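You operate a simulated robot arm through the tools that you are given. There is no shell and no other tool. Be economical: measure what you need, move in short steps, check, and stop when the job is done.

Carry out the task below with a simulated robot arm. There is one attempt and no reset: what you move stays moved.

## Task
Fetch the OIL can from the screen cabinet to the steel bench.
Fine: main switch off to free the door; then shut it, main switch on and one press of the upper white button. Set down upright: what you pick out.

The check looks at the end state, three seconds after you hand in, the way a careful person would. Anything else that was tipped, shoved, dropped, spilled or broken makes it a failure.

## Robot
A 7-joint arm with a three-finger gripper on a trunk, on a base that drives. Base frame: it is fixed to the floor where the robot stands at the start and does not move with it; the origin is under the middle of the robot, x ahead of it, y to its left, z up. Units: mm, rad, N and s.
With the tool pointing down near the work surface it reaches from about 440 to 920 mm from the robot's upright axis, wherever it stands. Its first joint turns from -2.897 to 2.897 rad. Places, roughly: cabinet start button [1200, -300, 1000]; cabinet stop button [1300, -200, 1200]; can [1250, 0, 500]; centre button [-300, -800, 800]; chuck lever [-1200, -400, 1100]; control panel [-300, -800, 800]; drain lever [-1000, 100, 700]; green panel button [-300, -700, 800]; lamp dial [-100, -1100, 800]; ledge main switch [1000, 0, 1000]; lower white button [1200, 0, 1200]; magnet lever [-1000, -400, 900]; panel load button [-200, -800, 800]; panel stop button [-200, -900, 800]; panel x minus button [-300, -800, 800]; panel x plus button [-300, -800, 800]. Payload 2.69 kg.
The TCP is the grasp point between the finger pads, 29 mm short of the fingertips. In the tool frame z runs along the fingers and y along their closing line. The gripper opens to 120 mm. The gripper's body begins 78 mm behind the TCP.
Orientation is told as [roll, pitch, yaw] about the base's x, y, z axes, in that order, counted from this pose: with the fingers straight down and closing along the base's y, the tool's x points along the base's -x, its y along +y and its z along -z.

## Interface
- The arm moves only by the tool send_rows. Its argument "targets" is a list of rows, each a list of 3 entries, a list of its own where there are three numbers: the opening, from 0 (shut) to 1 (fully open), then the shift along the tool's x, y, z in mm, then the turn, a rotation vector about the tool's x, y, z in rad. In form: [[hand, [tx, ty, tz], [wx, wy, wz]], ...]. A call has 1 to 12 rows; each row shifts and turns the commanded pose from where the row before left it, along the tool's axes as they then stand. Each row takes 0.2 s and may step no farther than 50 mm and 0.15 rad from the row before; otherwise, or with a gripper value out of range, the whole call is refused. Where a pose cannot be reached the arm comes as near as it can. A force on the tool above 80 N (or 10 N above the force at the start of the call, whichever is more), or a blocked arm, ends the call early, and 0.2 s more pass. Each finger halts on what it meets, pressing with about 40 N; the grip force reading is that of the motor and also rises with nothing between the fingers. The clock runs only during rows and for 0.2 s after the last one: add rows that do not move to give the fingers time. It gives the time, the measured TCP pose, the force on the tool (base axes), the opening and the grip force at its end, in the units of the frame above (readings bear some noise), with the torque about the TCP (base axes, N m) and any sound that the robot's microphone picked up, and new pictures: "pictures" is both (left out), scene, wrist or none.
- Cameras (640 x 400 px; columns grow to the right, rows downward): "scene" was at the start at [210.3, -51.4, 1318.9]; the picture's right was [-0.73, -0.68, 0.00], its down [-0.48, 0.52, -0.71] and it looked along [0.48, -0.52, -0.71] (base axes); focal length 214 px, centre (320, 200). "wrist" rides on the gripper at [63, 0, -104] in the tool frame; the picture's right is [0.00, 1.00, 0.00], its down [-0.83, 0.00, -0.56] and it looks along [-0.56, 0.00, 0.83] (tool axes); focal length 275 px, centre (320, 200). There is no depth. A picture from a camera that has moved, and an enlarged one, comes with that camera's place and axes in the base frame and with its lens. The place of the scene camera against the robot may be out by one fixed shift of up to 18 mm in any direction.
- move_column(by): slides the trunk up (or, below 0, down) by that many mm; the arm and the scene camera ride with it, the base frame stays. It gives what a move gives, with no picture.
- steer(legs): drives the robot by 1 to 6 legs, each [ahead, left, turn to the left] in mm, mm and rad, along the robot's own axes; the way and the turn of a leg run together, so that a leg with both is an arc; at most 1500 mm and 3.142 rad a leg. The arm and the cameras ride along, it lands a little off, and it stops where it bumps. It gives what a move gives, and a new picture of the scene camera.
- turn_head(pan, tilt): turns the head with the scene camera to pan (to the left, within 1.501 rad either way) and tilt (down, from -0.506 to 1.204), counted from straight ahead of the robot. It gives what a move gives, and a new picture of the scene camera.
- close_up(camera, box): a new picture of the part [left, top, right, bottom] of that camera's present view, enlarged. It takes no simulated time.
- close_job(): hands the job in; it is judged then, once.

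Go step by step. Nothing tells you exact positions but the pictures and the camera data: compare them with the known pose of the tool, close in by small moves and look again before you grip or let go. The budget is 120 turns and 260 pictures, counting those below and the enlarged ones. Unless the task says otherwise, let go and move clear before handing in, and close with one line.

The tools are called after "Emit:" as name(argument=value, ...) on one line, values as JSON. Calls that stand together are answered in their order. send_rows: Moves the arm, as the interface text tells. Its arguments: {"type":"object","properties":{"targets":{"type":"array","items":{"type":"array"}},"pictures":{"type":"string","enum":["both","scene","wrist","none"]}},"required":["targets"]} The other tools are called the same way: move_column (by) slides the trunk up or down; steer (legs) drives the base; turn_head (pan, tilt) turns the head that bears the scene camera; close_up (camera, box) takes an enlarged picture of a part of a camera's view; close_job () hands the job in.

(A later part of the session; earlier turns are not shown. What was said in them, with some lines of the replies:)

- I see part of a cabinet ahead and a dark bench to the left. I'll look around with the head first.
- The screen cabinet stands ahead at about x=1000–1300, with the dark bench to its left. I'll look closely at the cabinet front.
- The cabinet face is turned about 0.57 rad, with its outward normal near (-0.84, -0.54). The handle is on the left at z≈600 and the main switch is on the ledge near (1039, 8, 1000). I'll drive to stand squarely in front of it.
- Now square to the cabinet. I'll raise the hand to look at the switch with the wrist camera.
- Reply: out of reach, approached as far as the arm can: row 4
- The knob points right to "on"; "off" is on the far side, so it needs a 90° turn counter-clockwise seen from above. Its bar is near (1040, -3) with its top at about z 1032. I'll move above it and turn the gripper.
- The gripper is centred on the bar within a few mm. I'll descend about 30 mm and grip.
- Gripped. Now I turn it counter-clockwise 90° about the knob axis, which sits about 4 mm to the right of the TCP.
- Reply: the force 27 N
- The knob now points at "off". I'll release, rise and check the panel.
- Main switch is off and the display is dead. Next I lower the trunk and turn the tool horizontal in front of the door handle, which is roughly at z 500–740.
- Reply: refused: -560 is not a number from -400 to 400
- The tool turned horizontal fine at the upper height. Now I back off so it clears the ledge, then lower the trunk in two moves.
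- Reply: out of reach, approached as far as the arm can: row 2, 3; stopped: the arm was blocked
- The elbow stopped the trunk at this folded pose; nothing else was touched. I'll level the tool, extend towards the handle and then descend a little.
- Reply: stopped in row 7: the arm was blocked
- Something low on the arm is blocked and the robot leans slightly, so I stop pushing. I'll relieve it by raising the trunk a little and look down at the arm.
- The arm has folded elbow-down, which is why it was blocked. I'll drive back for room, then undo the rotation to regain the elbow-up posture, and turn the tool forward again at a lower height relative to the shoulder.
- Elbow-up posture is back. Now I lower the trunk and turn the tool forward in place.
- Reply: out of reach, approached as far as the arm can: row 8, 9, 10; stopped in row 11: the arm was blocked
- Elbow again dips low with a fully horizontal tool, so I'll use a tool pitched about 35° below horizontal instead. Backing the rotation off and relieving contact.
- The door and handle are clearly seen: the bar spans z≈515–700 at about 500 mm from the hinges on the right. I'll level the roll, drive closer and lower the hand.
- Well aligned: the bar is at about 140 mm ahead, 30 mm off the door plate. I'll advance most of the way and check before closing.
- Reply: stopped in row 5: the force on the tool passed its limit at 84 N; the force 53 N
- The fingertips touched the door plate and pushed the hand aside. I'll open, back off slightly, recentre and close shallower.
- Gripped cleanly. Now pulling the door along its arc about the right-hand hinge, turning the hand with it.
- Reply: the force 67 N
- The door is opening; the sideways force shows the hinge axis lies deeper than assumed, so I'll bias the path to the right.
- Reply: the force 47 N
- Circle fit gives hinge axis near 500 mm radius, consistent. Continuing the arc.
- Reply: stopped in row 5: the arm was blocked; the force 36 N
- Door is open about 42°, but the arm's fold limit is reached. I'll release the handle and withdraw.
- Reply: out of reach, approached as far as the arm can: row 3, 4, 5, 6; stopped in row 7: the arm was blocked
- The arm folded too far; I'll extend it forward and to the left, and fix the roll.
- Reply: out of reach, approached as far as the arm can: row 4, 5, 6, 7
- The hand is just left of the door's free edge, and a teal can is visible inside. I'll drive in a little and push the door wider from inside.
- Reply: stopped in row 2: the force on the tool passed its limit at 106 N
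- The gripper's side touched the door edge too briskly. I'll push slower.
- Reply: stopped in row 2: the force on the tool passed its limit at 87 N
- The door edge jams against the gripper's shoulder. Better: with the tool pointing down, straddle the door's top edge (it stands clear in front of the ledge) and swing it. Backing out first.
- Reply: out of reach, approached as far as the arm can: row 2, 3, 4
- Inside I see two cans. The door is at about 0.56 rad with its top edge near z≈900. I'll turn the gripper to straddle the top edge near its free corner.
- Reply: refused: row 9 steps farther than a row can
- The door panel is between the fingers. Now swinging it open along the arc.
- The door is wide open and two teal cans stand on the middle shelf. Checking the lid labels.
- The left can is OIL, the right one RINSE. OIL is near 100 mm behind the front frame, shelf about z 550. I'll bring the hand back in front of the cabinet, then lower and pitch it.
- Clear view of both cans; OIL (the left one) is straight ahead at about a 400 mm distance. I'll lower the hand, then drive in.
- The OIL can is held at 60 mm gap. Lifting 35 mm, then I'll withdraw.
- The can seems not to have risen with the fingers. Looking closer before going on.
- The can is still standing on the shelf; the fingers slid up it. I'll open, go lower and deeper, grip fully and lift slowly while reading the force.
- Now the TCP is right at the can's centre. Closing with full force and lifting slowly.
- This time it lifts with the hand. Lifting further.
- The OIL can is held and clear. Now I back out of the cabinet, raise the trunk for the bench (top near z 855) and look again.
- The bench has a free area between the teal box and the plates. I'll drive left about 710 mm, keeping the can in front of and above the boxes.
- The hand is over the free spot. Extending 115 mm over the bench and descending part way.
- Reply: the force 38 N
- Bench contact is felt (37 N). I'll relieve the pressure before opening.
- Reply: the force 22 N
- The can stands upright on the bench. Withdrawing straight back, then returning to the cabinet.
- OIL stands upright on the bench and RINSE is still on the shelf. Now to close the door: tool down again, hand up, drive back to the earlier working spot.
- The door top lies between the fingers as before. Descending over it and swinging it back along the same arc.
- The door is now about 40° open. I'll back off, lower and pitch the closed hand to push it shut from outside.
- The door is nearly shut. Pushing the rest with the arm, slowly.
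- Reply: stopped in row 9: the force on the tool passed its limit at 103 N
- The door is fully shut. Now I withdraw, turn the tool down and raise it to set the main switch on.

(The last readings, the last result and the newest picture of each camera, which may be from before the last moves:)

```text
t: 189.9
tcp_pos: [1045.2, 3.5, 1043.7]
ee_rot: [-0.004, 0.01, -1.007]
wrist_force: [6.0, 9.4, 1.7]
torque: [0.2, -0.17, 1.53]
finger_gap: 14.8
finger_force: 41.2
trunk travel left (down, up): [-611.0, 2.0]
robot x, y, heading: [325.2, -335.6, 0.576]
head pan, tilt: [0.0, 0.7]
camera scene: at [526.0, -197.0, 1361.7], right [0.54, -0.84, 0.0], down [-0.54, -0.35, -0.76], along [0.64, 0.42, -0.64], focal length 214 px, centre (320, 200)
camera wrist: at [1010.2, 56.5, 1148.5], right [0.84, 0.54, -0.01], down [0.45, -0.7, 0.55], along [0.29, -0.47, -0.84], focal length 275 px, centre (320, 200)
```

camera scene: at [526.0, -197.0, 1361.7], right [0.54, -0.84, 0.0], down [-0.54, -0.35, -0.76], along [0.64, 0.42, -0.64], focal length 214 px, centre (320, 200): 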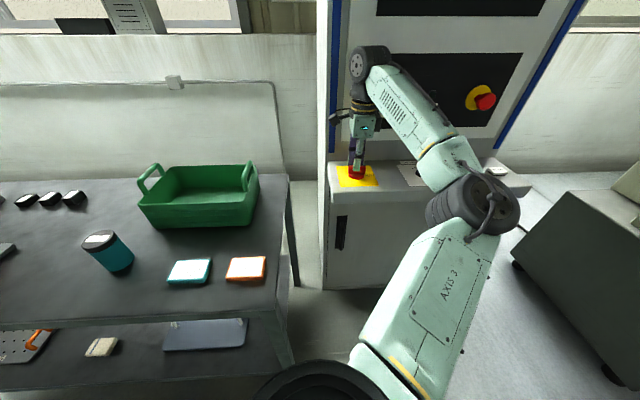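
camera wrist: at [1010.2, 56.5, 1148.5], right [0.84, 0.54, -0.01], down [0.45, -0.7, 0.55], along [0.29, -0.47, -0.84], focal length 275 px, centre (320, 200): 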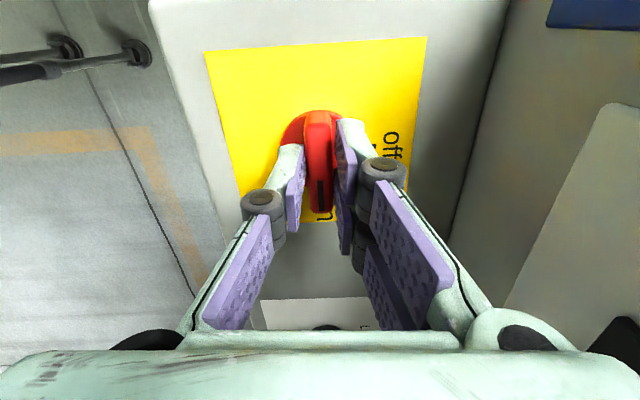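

The knob points to "on" again. Releasing and rising.

Emit:
send_rows(targets=[[0.3, [0, 0, 0], [0, 0, 0]], [0.45, [0, 0, 0], [0, 0, 0]], [0.45, [0, 0, -20], [0, 0, 0]], [0.45, [0, 0, -40], [0, 0, 0]], [0.45, [0, -40, -25], [0, 0, 0]], [0.45, [0, -45, 0], [0, 0, 0]], [0.45, [0, -45, 0], [0, 0, 0]], [0.45, [0, -45, 0], [0, 0, 0]], [0.2, [0, 0, 0], [0, 0, -0.14]], [0.0, [0, 0, 0], [0, 0, -0.14]], [0.0, [0, 0, 0], [0, 0, -0.14]], [0.0, [0, 0, 0], [0, 0, -0.14]]], pictures="none")

Emit:
send_rows(targets=[[0, [0, 0, 0], [0, 0, -0.145]], [0, [0, 0, 0], [0, 0, -0.145]], [0, [0, 0, 0], [0, 0, -0.145]], [0, [0, 0, 0], [0, 0, -0.145]], [0, [0, 0, 0], [0, 0, -0.145]], [0, [0, 0, 0], [0, 0, -0.145]], [0, [0, 0, 0], [0, 0, -0.145]], [0, [0, 0, 0], [0, 0, 0]]], pictures="both")

Emit:
close_up(camera="scene", box=[320, 0, 560, 200])

```text
t: 192.5
tcp_pos: [896.3, -91.5, 1129.8]
ee_rot: [0.0, 0.01, -0.444]
wrist_force: [0.0, 0.0, -0.3]
torque: [0.01, -0.01, 0.03]
finger_gap: 0.0
finger_force: 15.9
trunk travel left (down, up): [-611.0, 2.0]
robot x, y, heading: [321.6, -337.7, 0.573]
head pan, tilt: [0.0, 0.7]
```

```text
t: 194.3
tcp_pos: [896.8, -91.5, 1129.8]
ee_rot: [0.009, 0.007, 0.572]
wrist_force: [0.3, 0.1, 0.3]
torque: [0.0, 0.05, 0.01]
finger_gap: 0.0
finger_force: 28.6
trunk travel left (down, up): [-611.0, 2.0]
robot x, y, heading: [327.1, -335.3, 0.572]
head pan, tilt: [0.0, 0.7]
camera scene: at [525.5, -197.8, 1361.8], right [0.54, -0.84, 0.0], down [-0.54, -0.35, -0.76], along [0.64, 0.42, -0.64], focal length 214 px, centre (320, 200)
camera wrist: at [844.2, -125.9, 1234.7], right [-0.54, 0.84, 0.01], down [0.7, 0.45, 0.55], along [0.46, 0.31, -0.83], focal length 275 px, centre (320, 200)
```

scene: 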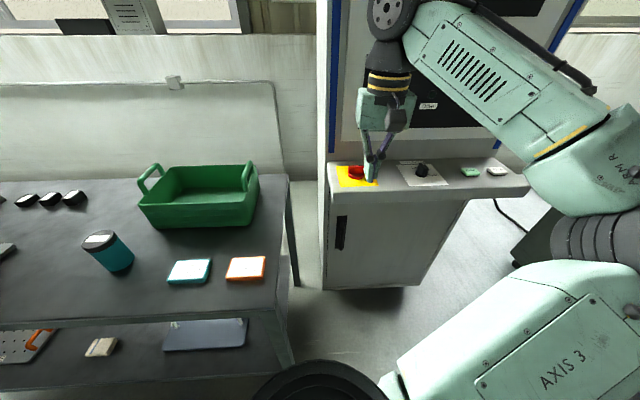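
wrist: 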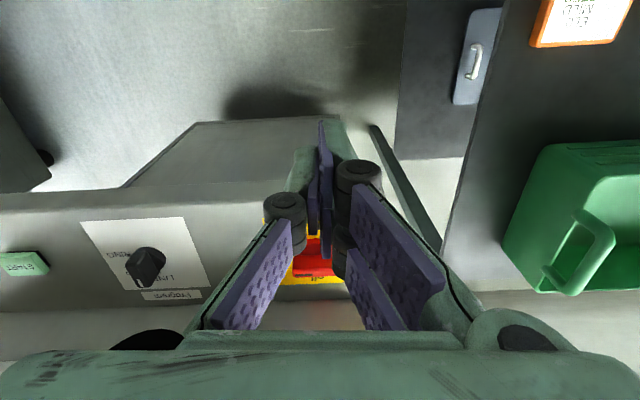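

```text
2.00 times, centred on (440, 100) of scene
camera zoom: at [525.5, -197.8, 1361.8], right [0.54, -0.84, 0.0], down [-0.54, -0.35, -0.76], along [0.64, 0.42, -0.64], focal length 429 px, centre (80, 400)
```

zoom: 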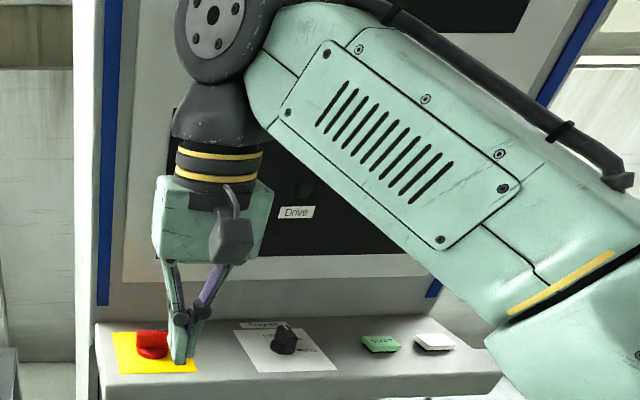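

The main switch is on. Next the upper white button ("ON"): I turn the closed hand horizontal as before.

Emit:
send_rows(targets=[[0, [-14, -3, 0], [0, -0.143, 0]], [0, [-14, -3, 0], [0, -0.143, 0]], [0, [-14, -3, 0], [0, -0.143, 0]], [0, [-14, -3, 0], [0, -0.143, 0]], [0, [-14, -3, 0], [0, -0.143, 0]], [0, [-14, -3, 0], [0, -0.143, 0]], [0, [-14, -3, 0], [0, -0.143, 0]], [0, [-14, -3, 0], [0, -0.143, 0]], [0, [-14, -3, 0], [0, -0.143, 0]], [0, [-14, -3, 0], [0, -0.143, 0]], [0, [-14, 0, 0], [0, -0.141, 0]], [0, [0, 0, 0], [0, 0, 0]]], pictures="both")

```text
t: 196.9
tcp_pos: [1002.2, -60.1, 1220.5]
ee_rot: [1.065, -1.562, -0.495]
wrist_force: [-0.1, 0.7, 0.2]
torque: [0.0, -0.04, 0.01]
finger_gap: 0.2
finger_force: 28.3
trunk travel left (down, up): [-611.0, 2.0]
robot x, y, heading: [323.8, -337.3, 0.569]
head pan, tilt: [0.0, 0.7]
camera scene: at [525.5, -197.9, 1361.8], right [0.54, -0.84, 0.0], down [-0.54, -0.35, -0.77], along [0.64, 0.42, -0.64], focal length 214 px, centre (320, 200)
camera wrist: at [913.3, -116.1, 1158.0], right [-0.54, 0.84, 0.0], down [-0.46, -0.3, 0.83], along [0.7, 0.45, 0.55], focal length 275 px, centre (320, 200)
```

scene: 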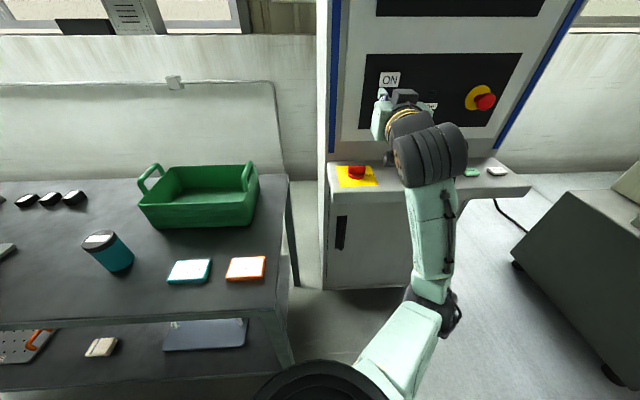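
wrist: 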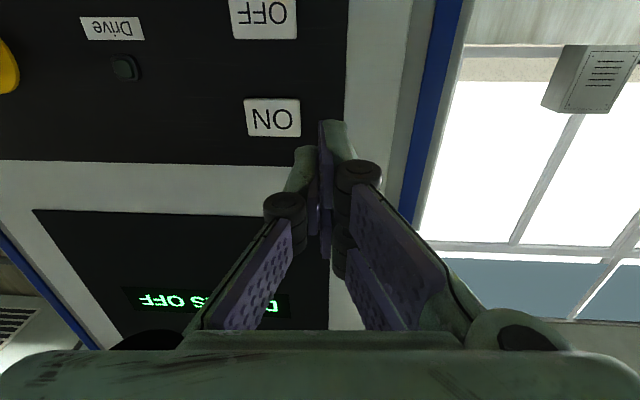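

The display shows the drive state as off; "ON" is the upper white button. I'll line up the closed fingertips with it.

Emit:
send_rows(targets=[[0, [-6, -24, 0], [0, 0, 0]], [0, [-6, -22, 0], [0, 0, 0]], [0, [-6, 0, 30], [0, 0, 0]], [0, [0, 0, 0], [0, 0, 0]]], pictures="both")

Emit:
close_up(camera="scene", box=[360, 50, 460, 125])

```text
t: 197.9
tcp_pos: [1052.0, -84.2, 1238.4]
ee_rot: [0.94, -1.56, -0.372]
wrist_force: [0.0, 0.1, 0.1]
torque: [-0.02, 0.0, 0.01]
finger_gap: 0.3
finger_force: 28.6
trunk travel left (down, up): [-611.0, 2.0]
robot x, y, heading: [325.2, -341.1, 0.575]
head pan, tilt: [0.0, 0.7]
camera scene: at [525.4, -197.9, 1361.8], right [0.54, -0.84, 0.0], down [-0.54, -0.35, -0.77], along [0.64, 0.42, -0.64], focal length 214 px, centre (320, 200)
camera wrist: at [963.5, -139.5, 1174.9], right [-0.54, 0.84, 0.0], down [-0.46, -0.3, 0.83], along [0.7, 0.45, 0.55], focal length 275 px, centre (320, 200)
```

scene: 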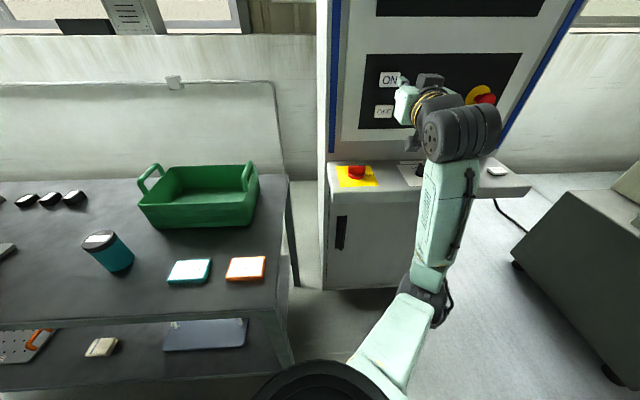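
wrist: 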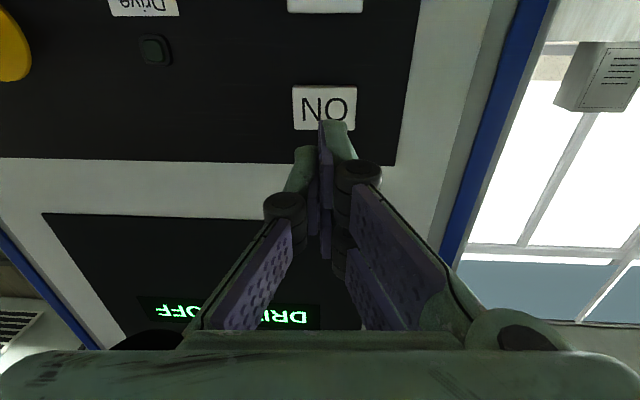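

```text
5.33 times, centred on (410, 88) of scene
camera zoom: at [525.4, -197.9, 1361.8], right [0.54, -0.84, 0.0], down [-0.54, -0.35, -0.77], along [0.64, 0.42, -0.64], focal length 1144 px, centre (-160, 800)
```

zoom: 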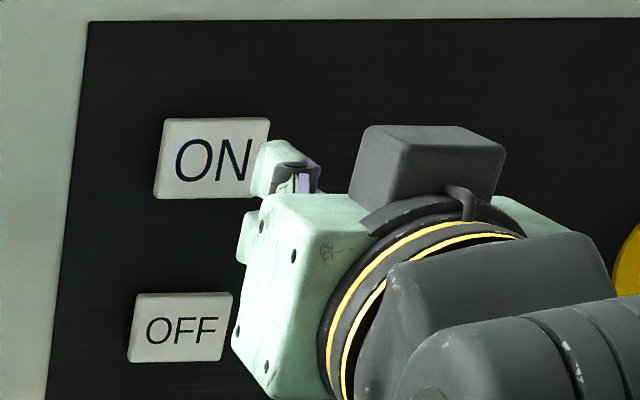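

The fingertips line up with the ON button, about 84 mm ahead. Advancing to just short of it.

Emit:
send_rows(targets=[[0, [3, 4, 35], [0, 0, 0]], [0, [0, 0, 30], [0, 0, 0]], [0, [0, 0, 0], [0, 0, 0]]], pictures="both")

Emit:
close_up(camera="scene", box=[360, 50, 460, 125])

```text
t: 198.7
tcp_pos: [1105.6, -46.1, 1232.8]
ee_rot: [0.926, -1.56, -0.356]
wrist_force: [-0.3, -0.4, -0.1]
torque: [0.01, 0.02, 0.01]
finger_gap: 0.0
finger_force: 28.6
trunk travel left (down, up): [-611.0, 2.0]
robot x, y, heading: [325.5, -335.5, 0.576]
head pan, tilt: [0.0, 0.7]
camera scene: at [525.5, -197.9, 1361.8], right [0.54, -0.84, 0.0], down [-0.54, -0.35, -0.77], along [0.64, 0.42, -0.64], focal length 214 px, centre (320, 200)
camera wrist: at [1016.0, -101.1, 1171.2], right [-0.54, 0.84, 0.0], down [-0.46, -0.3, 0.83], along [0.7, 0.45, 0.55], focal length 275 px, centre (320, 200)
```

scene: 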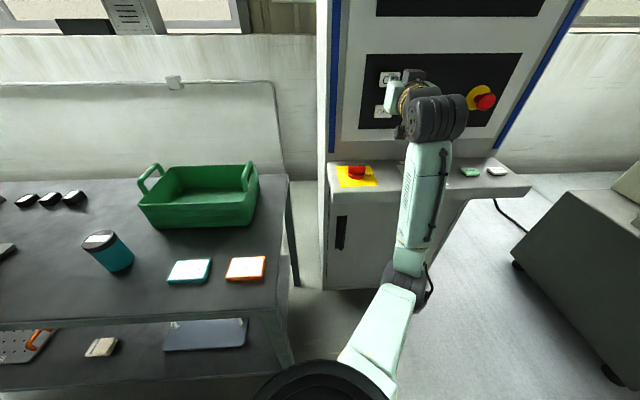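
wrist: 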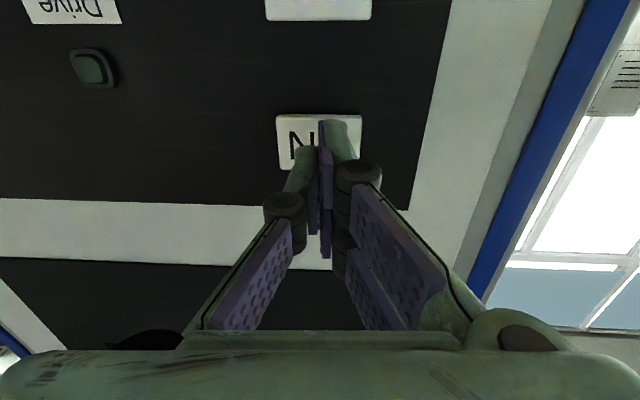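

```text
5.33 times, centred on (410, 88) of scene
camera zoom: at [525.5, -197.9, 1361.8], right [0.54, -0.84, 0.0], down [-0.54, -0.35, -0.77], along [0.64, 0.42, -0.64], focal length 1144 px, centre (-160, 800)
```

zoom: 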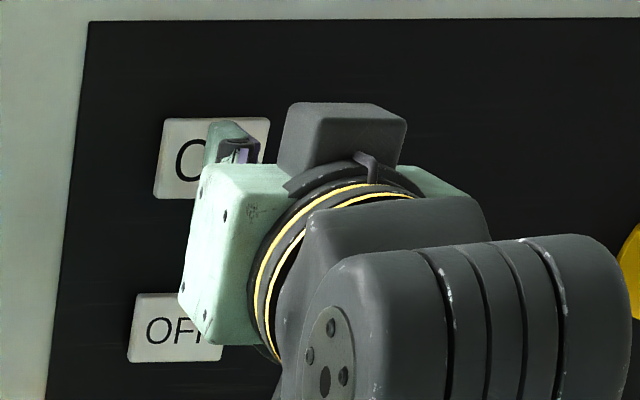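

Emit:
send_rows(targets=[[0, [0, 0, 6], [0, 0, 0]], [0, [0, 0, 6], [0, 0, 0]], [0, [0, 0, 4], [0, 0, 0]], [0, [0, 0, 2], [0, 0, 0]], [0, [0, 0, 2], [0, 0, 0]]], pictures="wrist")

```text
t: 199.9
tcp_pos: [1123.2, -34.4, 1233.8]
ee_rot: [0.892, -1.561, -0.325]
wrist_force: [-0.5, 0.6, 0.7]
torque: [-0.02, 0.04, -0.01]
finger_gap: 0.0
finger_force: 28.3
trunk travel left (down, up): [-611.0, 2.0]
robot x, y, heading: [325.5, -336.3, 0.574]
head pan, tilt: [0.0, 0.7]
camera wrist: at [1032.7, -90.3, 1171.7], right [-0.54, 0.84, 0.0], down [-0.46, -0.3, 0.83], along [0.7, 0.45, 0.55], focal length 275 px, centre (320, 200)
```

wrist: 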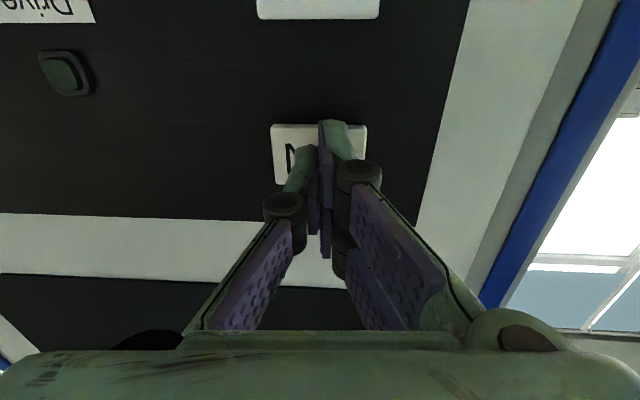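

Emit:
send_rows(targets=[[0, [0, 0, 2], [0, 0, 0]], [0, [0, 0, 2], [0, 0, 0]], [0, [0, 0, 2], [0, 0, 0]]], pictures="wrist")

```text
t: 200.7
tcp_pos: [1126.4, -30.1, 1233.3]
ee_rot: [0.946, -1.559, -0.377]
wrist_force: [-0.8, 0.1, -1.5]
torque: [0.02, 0.03, -0.01]
finger_gap: 0.0
finger_force: 28.3
trunk travel left (down, up): [-611.0, 2.0]
robot x, y, heading: [320.5, -340.4, 0.576]
head pan, tilt: [0.0, 0.7]
camera wrist: at [1037.5, -86.5, 1171.5], right [-0.54, 0.84, 0.0], down [-0.46, -0.3, 0.83], along [0.7, 0.45, 0.55], focal length 275 px, centre (320, 200)
```

wrist: 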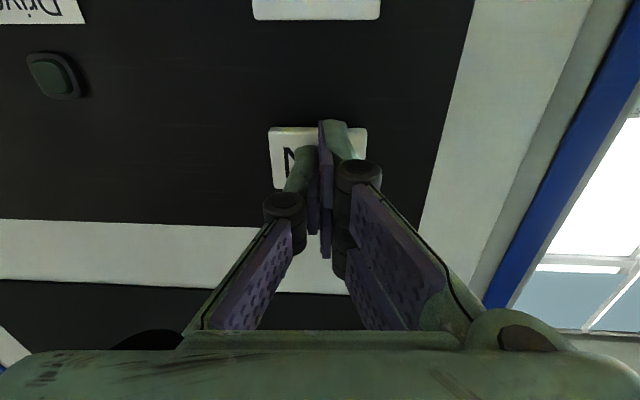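

Emit:
send_rows(targets=[[0, [0, 0, 2.5], [0, 0, 0]], [0, [0, 0, 2.5], [0, 0, 0]], [0, [0, 0, 2.5], [0, 0, 0]]], pictures="wrist")

```text
t: 201.5
tcp_pos: [1131.0, -28.5, 1234.5]
ee_rot: [0.874, -1.558, -0.302]
wrist_force: [-34.2, -16.2, -19.0]
torque: [-0.27, 0.22, 0.35]
finger_gap: 5.9
finger_force: 28.2
trunk travel left (down, up): [-611.0, 2.0]
robot x, y, heading: [324.8, -340.4, 0.576]
head pan, tilt: [0.0, 0.7]
heard: click
camera wrist: at [1041.6, -83.8, 1172.1], right [-0.54, 0.84, 0.0], down [-0.46, -0.3, 0.84], along [0.7, 0.45, 0.55], focal length 275 px, centre (320, 200)
```

wrist: 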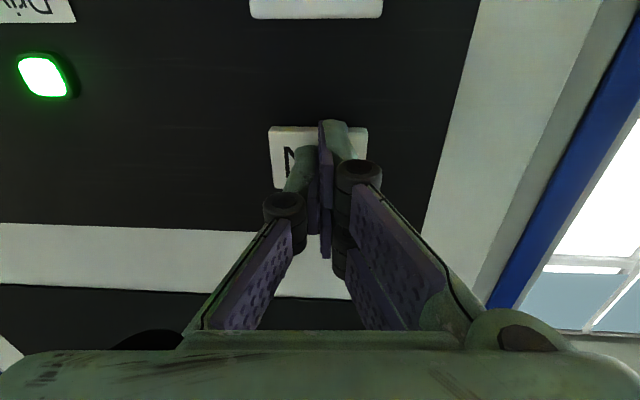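

A click was heard and the green drive lamp lit up. I withdraw cleanly in one motion and verify everything.

Emit:
send_rows(targets=[[0, [0, 0, -20], [0, 0, 0]], [0, [0, 0, -40], [0, 0, 0]], [0, [0, 0, -40], [0, 0, 0]], [0, [0, 0, 0], [0, 0, 0]]], pictures="none")

Emit:
steer(legs=[[-220, 0, 0]])

Emit:
turn_head(pan=0, tilt=0.45)

Emit:
close_up(camera="scene", box=[280, 0, 520, 200])

Emit:
close_up(camera="scene", box=[60, 150, 460, 400])

```text
t: 202.5
tcp_pos: [1048.4, -82.3, 1233.1]
ee_rot: [0.911, -1.561, -0.341]
wrist_force: [-1.0, 0.7, 0.4]
torque: [0.0, 0.06, -0.03]
finger_gap: 0.2
finger_force: 28.8
trunk travel left (down, up): [-611.0, 2.0]
robot x, y, heading: [326.1, -331.0, 0.576]
head pan, tilt: [0.0, 0.7]
```

```text
t: 204.2
tcp_pos: [865.4, -198.2, 1234.3]
ee_rot: [0.961, -1.56, -0.387]
wrist_force: [-0.7, -0.2, -0.4]
torque: [0.02, 0.0, 0.0]
finger_gap: 0.0
finger_force: 28.9
trunk travel left (down, up): [-611.0, 2.0]
robot x, y, heading: [144.2, -454.9, 0.578]
head pan, tilt: [0.0, 0.7]
camera scene: at [341.9, -316.4, 1361.9], right [0.55, -0.84, 0.0], down [-0.54, -0.35, -0.77], along [0.64, 0.42, -0.64], focal length 214 px, centre (320, 200)
```

scene: 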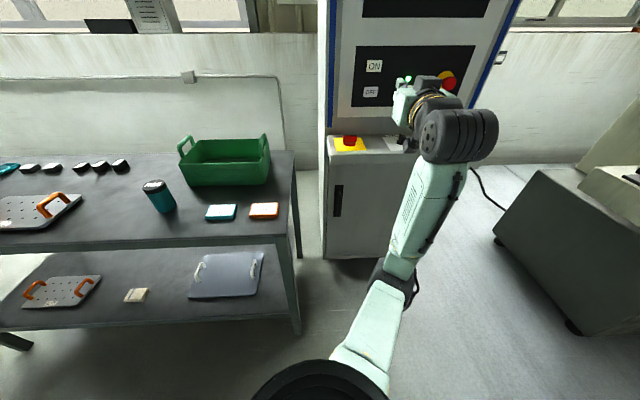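

```text
t: 204.9
tcp_pos: [865.3, -197.9, 1235.2]
ee_rot: [0.912, -1.559, -0.341]
wrist_force: [0.7, -1.1, 0.0]
torque: [0.01, 0.01, -0.02]
finger_gap: 0.0
finger_force: 28.9
trunk travel left (down, up): [-611.0, 2.0]
robot x, y, heading: [140.1, -457.8, 0.581]
head pan, tilt: [0.0, 0.45]
camera scene: at [348.3, -312.3, 1383.9], right [0.55, -0.84, 0.0], down [-0.37, -0.24, -0.9], along [0.75, 0.49, -0.44], focal length 214 px, centre (320, 200)
```

scene: 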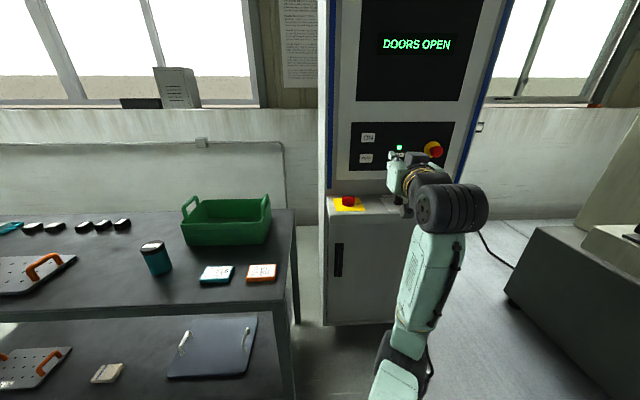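

```text
2.00 times, centred on (400, 100) of scene
camera zoom: at [348.3, -312.3, 1383.9], right [0.55, -0.84, 0.0], down [-0.37, -0.24, -0.9], along [0.75, 0.49, -0.44], focal length 429 px, centre (160, 400)
```

zoom: 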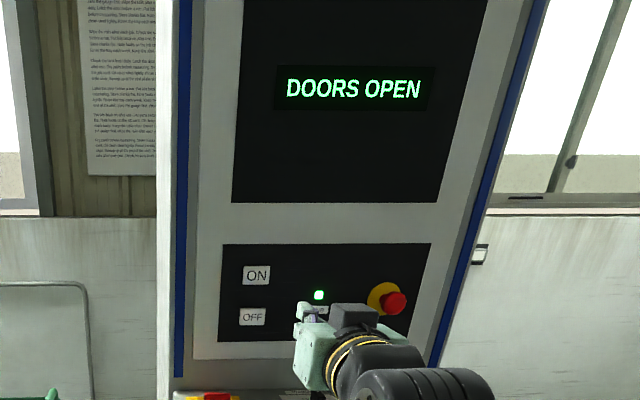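

```text
1.60 times, centred on (260, 275) of scene
camera zoom: at [348.3, -312.3, 1383.9], right [0.55, -0.84, 0.0], down [-0.37, -0.24, -0.9], along [0.75, 0.49, -0.44], focal length 343 px, centre (416, 80)
```

zoom: 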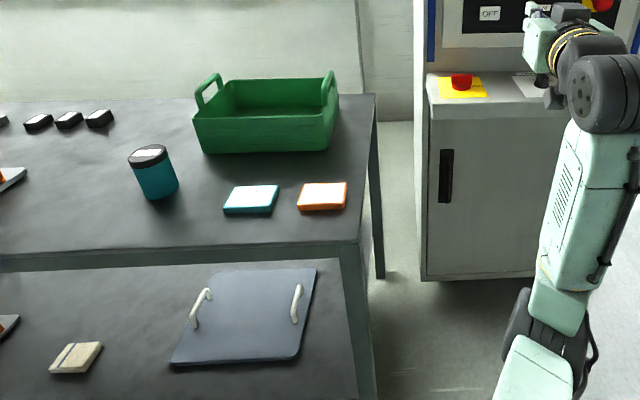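

The state now matches the start: the lamp is lit and the display shows "DOORS OPEN", as it did with the door shut. One close check of the door seam and the switch.

Emit:
close_up(camera="scene", box=[310, 180, 430, 340])

Emit:
close_up(camera="scene", box=[320, 185, 380, 220])

```text
2.50 times, centred on (370, 260) of scene
camera zoom: at [348.3, -312.3, 1383.9], right [0.55, -0.84, 0.0], down [-0.37, -0.24, -0.9], along [0.75, 0.49, -0.44], focal length 536 px, centre (195, 50)
```

zoom: 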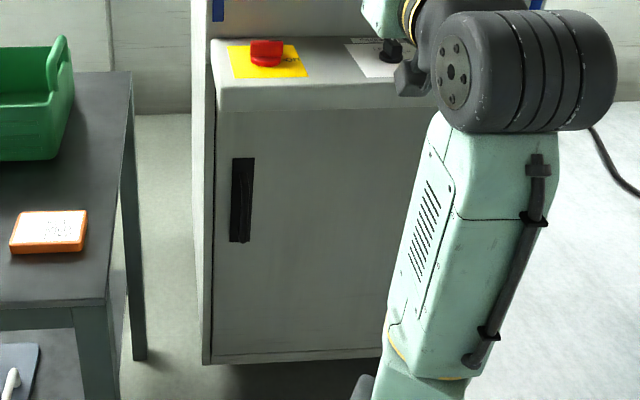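

```text
10.67 times, centred on (350, 202) of scene
camera zoom: at [348.3, -312.3, 1383.9], right [0.55, -0.84, 0.0], down [-0.37, -0.24, -0.9], along [0.75, 0.49, -0.44], focal length 2288 px, centre (0, 173)
```

zoom: 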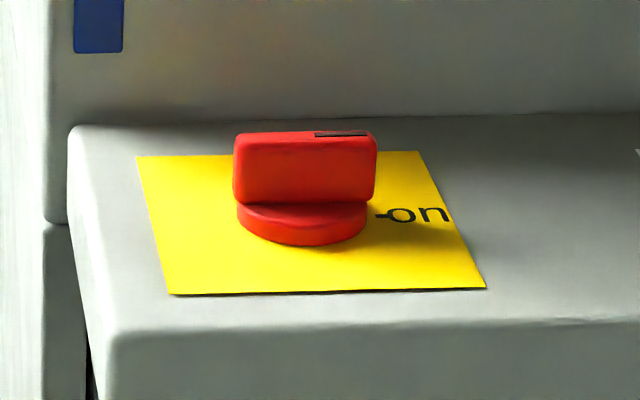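

The door is flush, the switch is on, the drive lamp is lit, and OIL stands upright on the bench with the hand clear, so I'm handing in.

Emit:
close_job()

```text
The job is handed in.
```

The OIL can is standing upright on the steel bench. The cabinet door is shut, the main switch is on, and the upper white ON button was pressed once (one click, and the drive lamp lit). The job is handed in.
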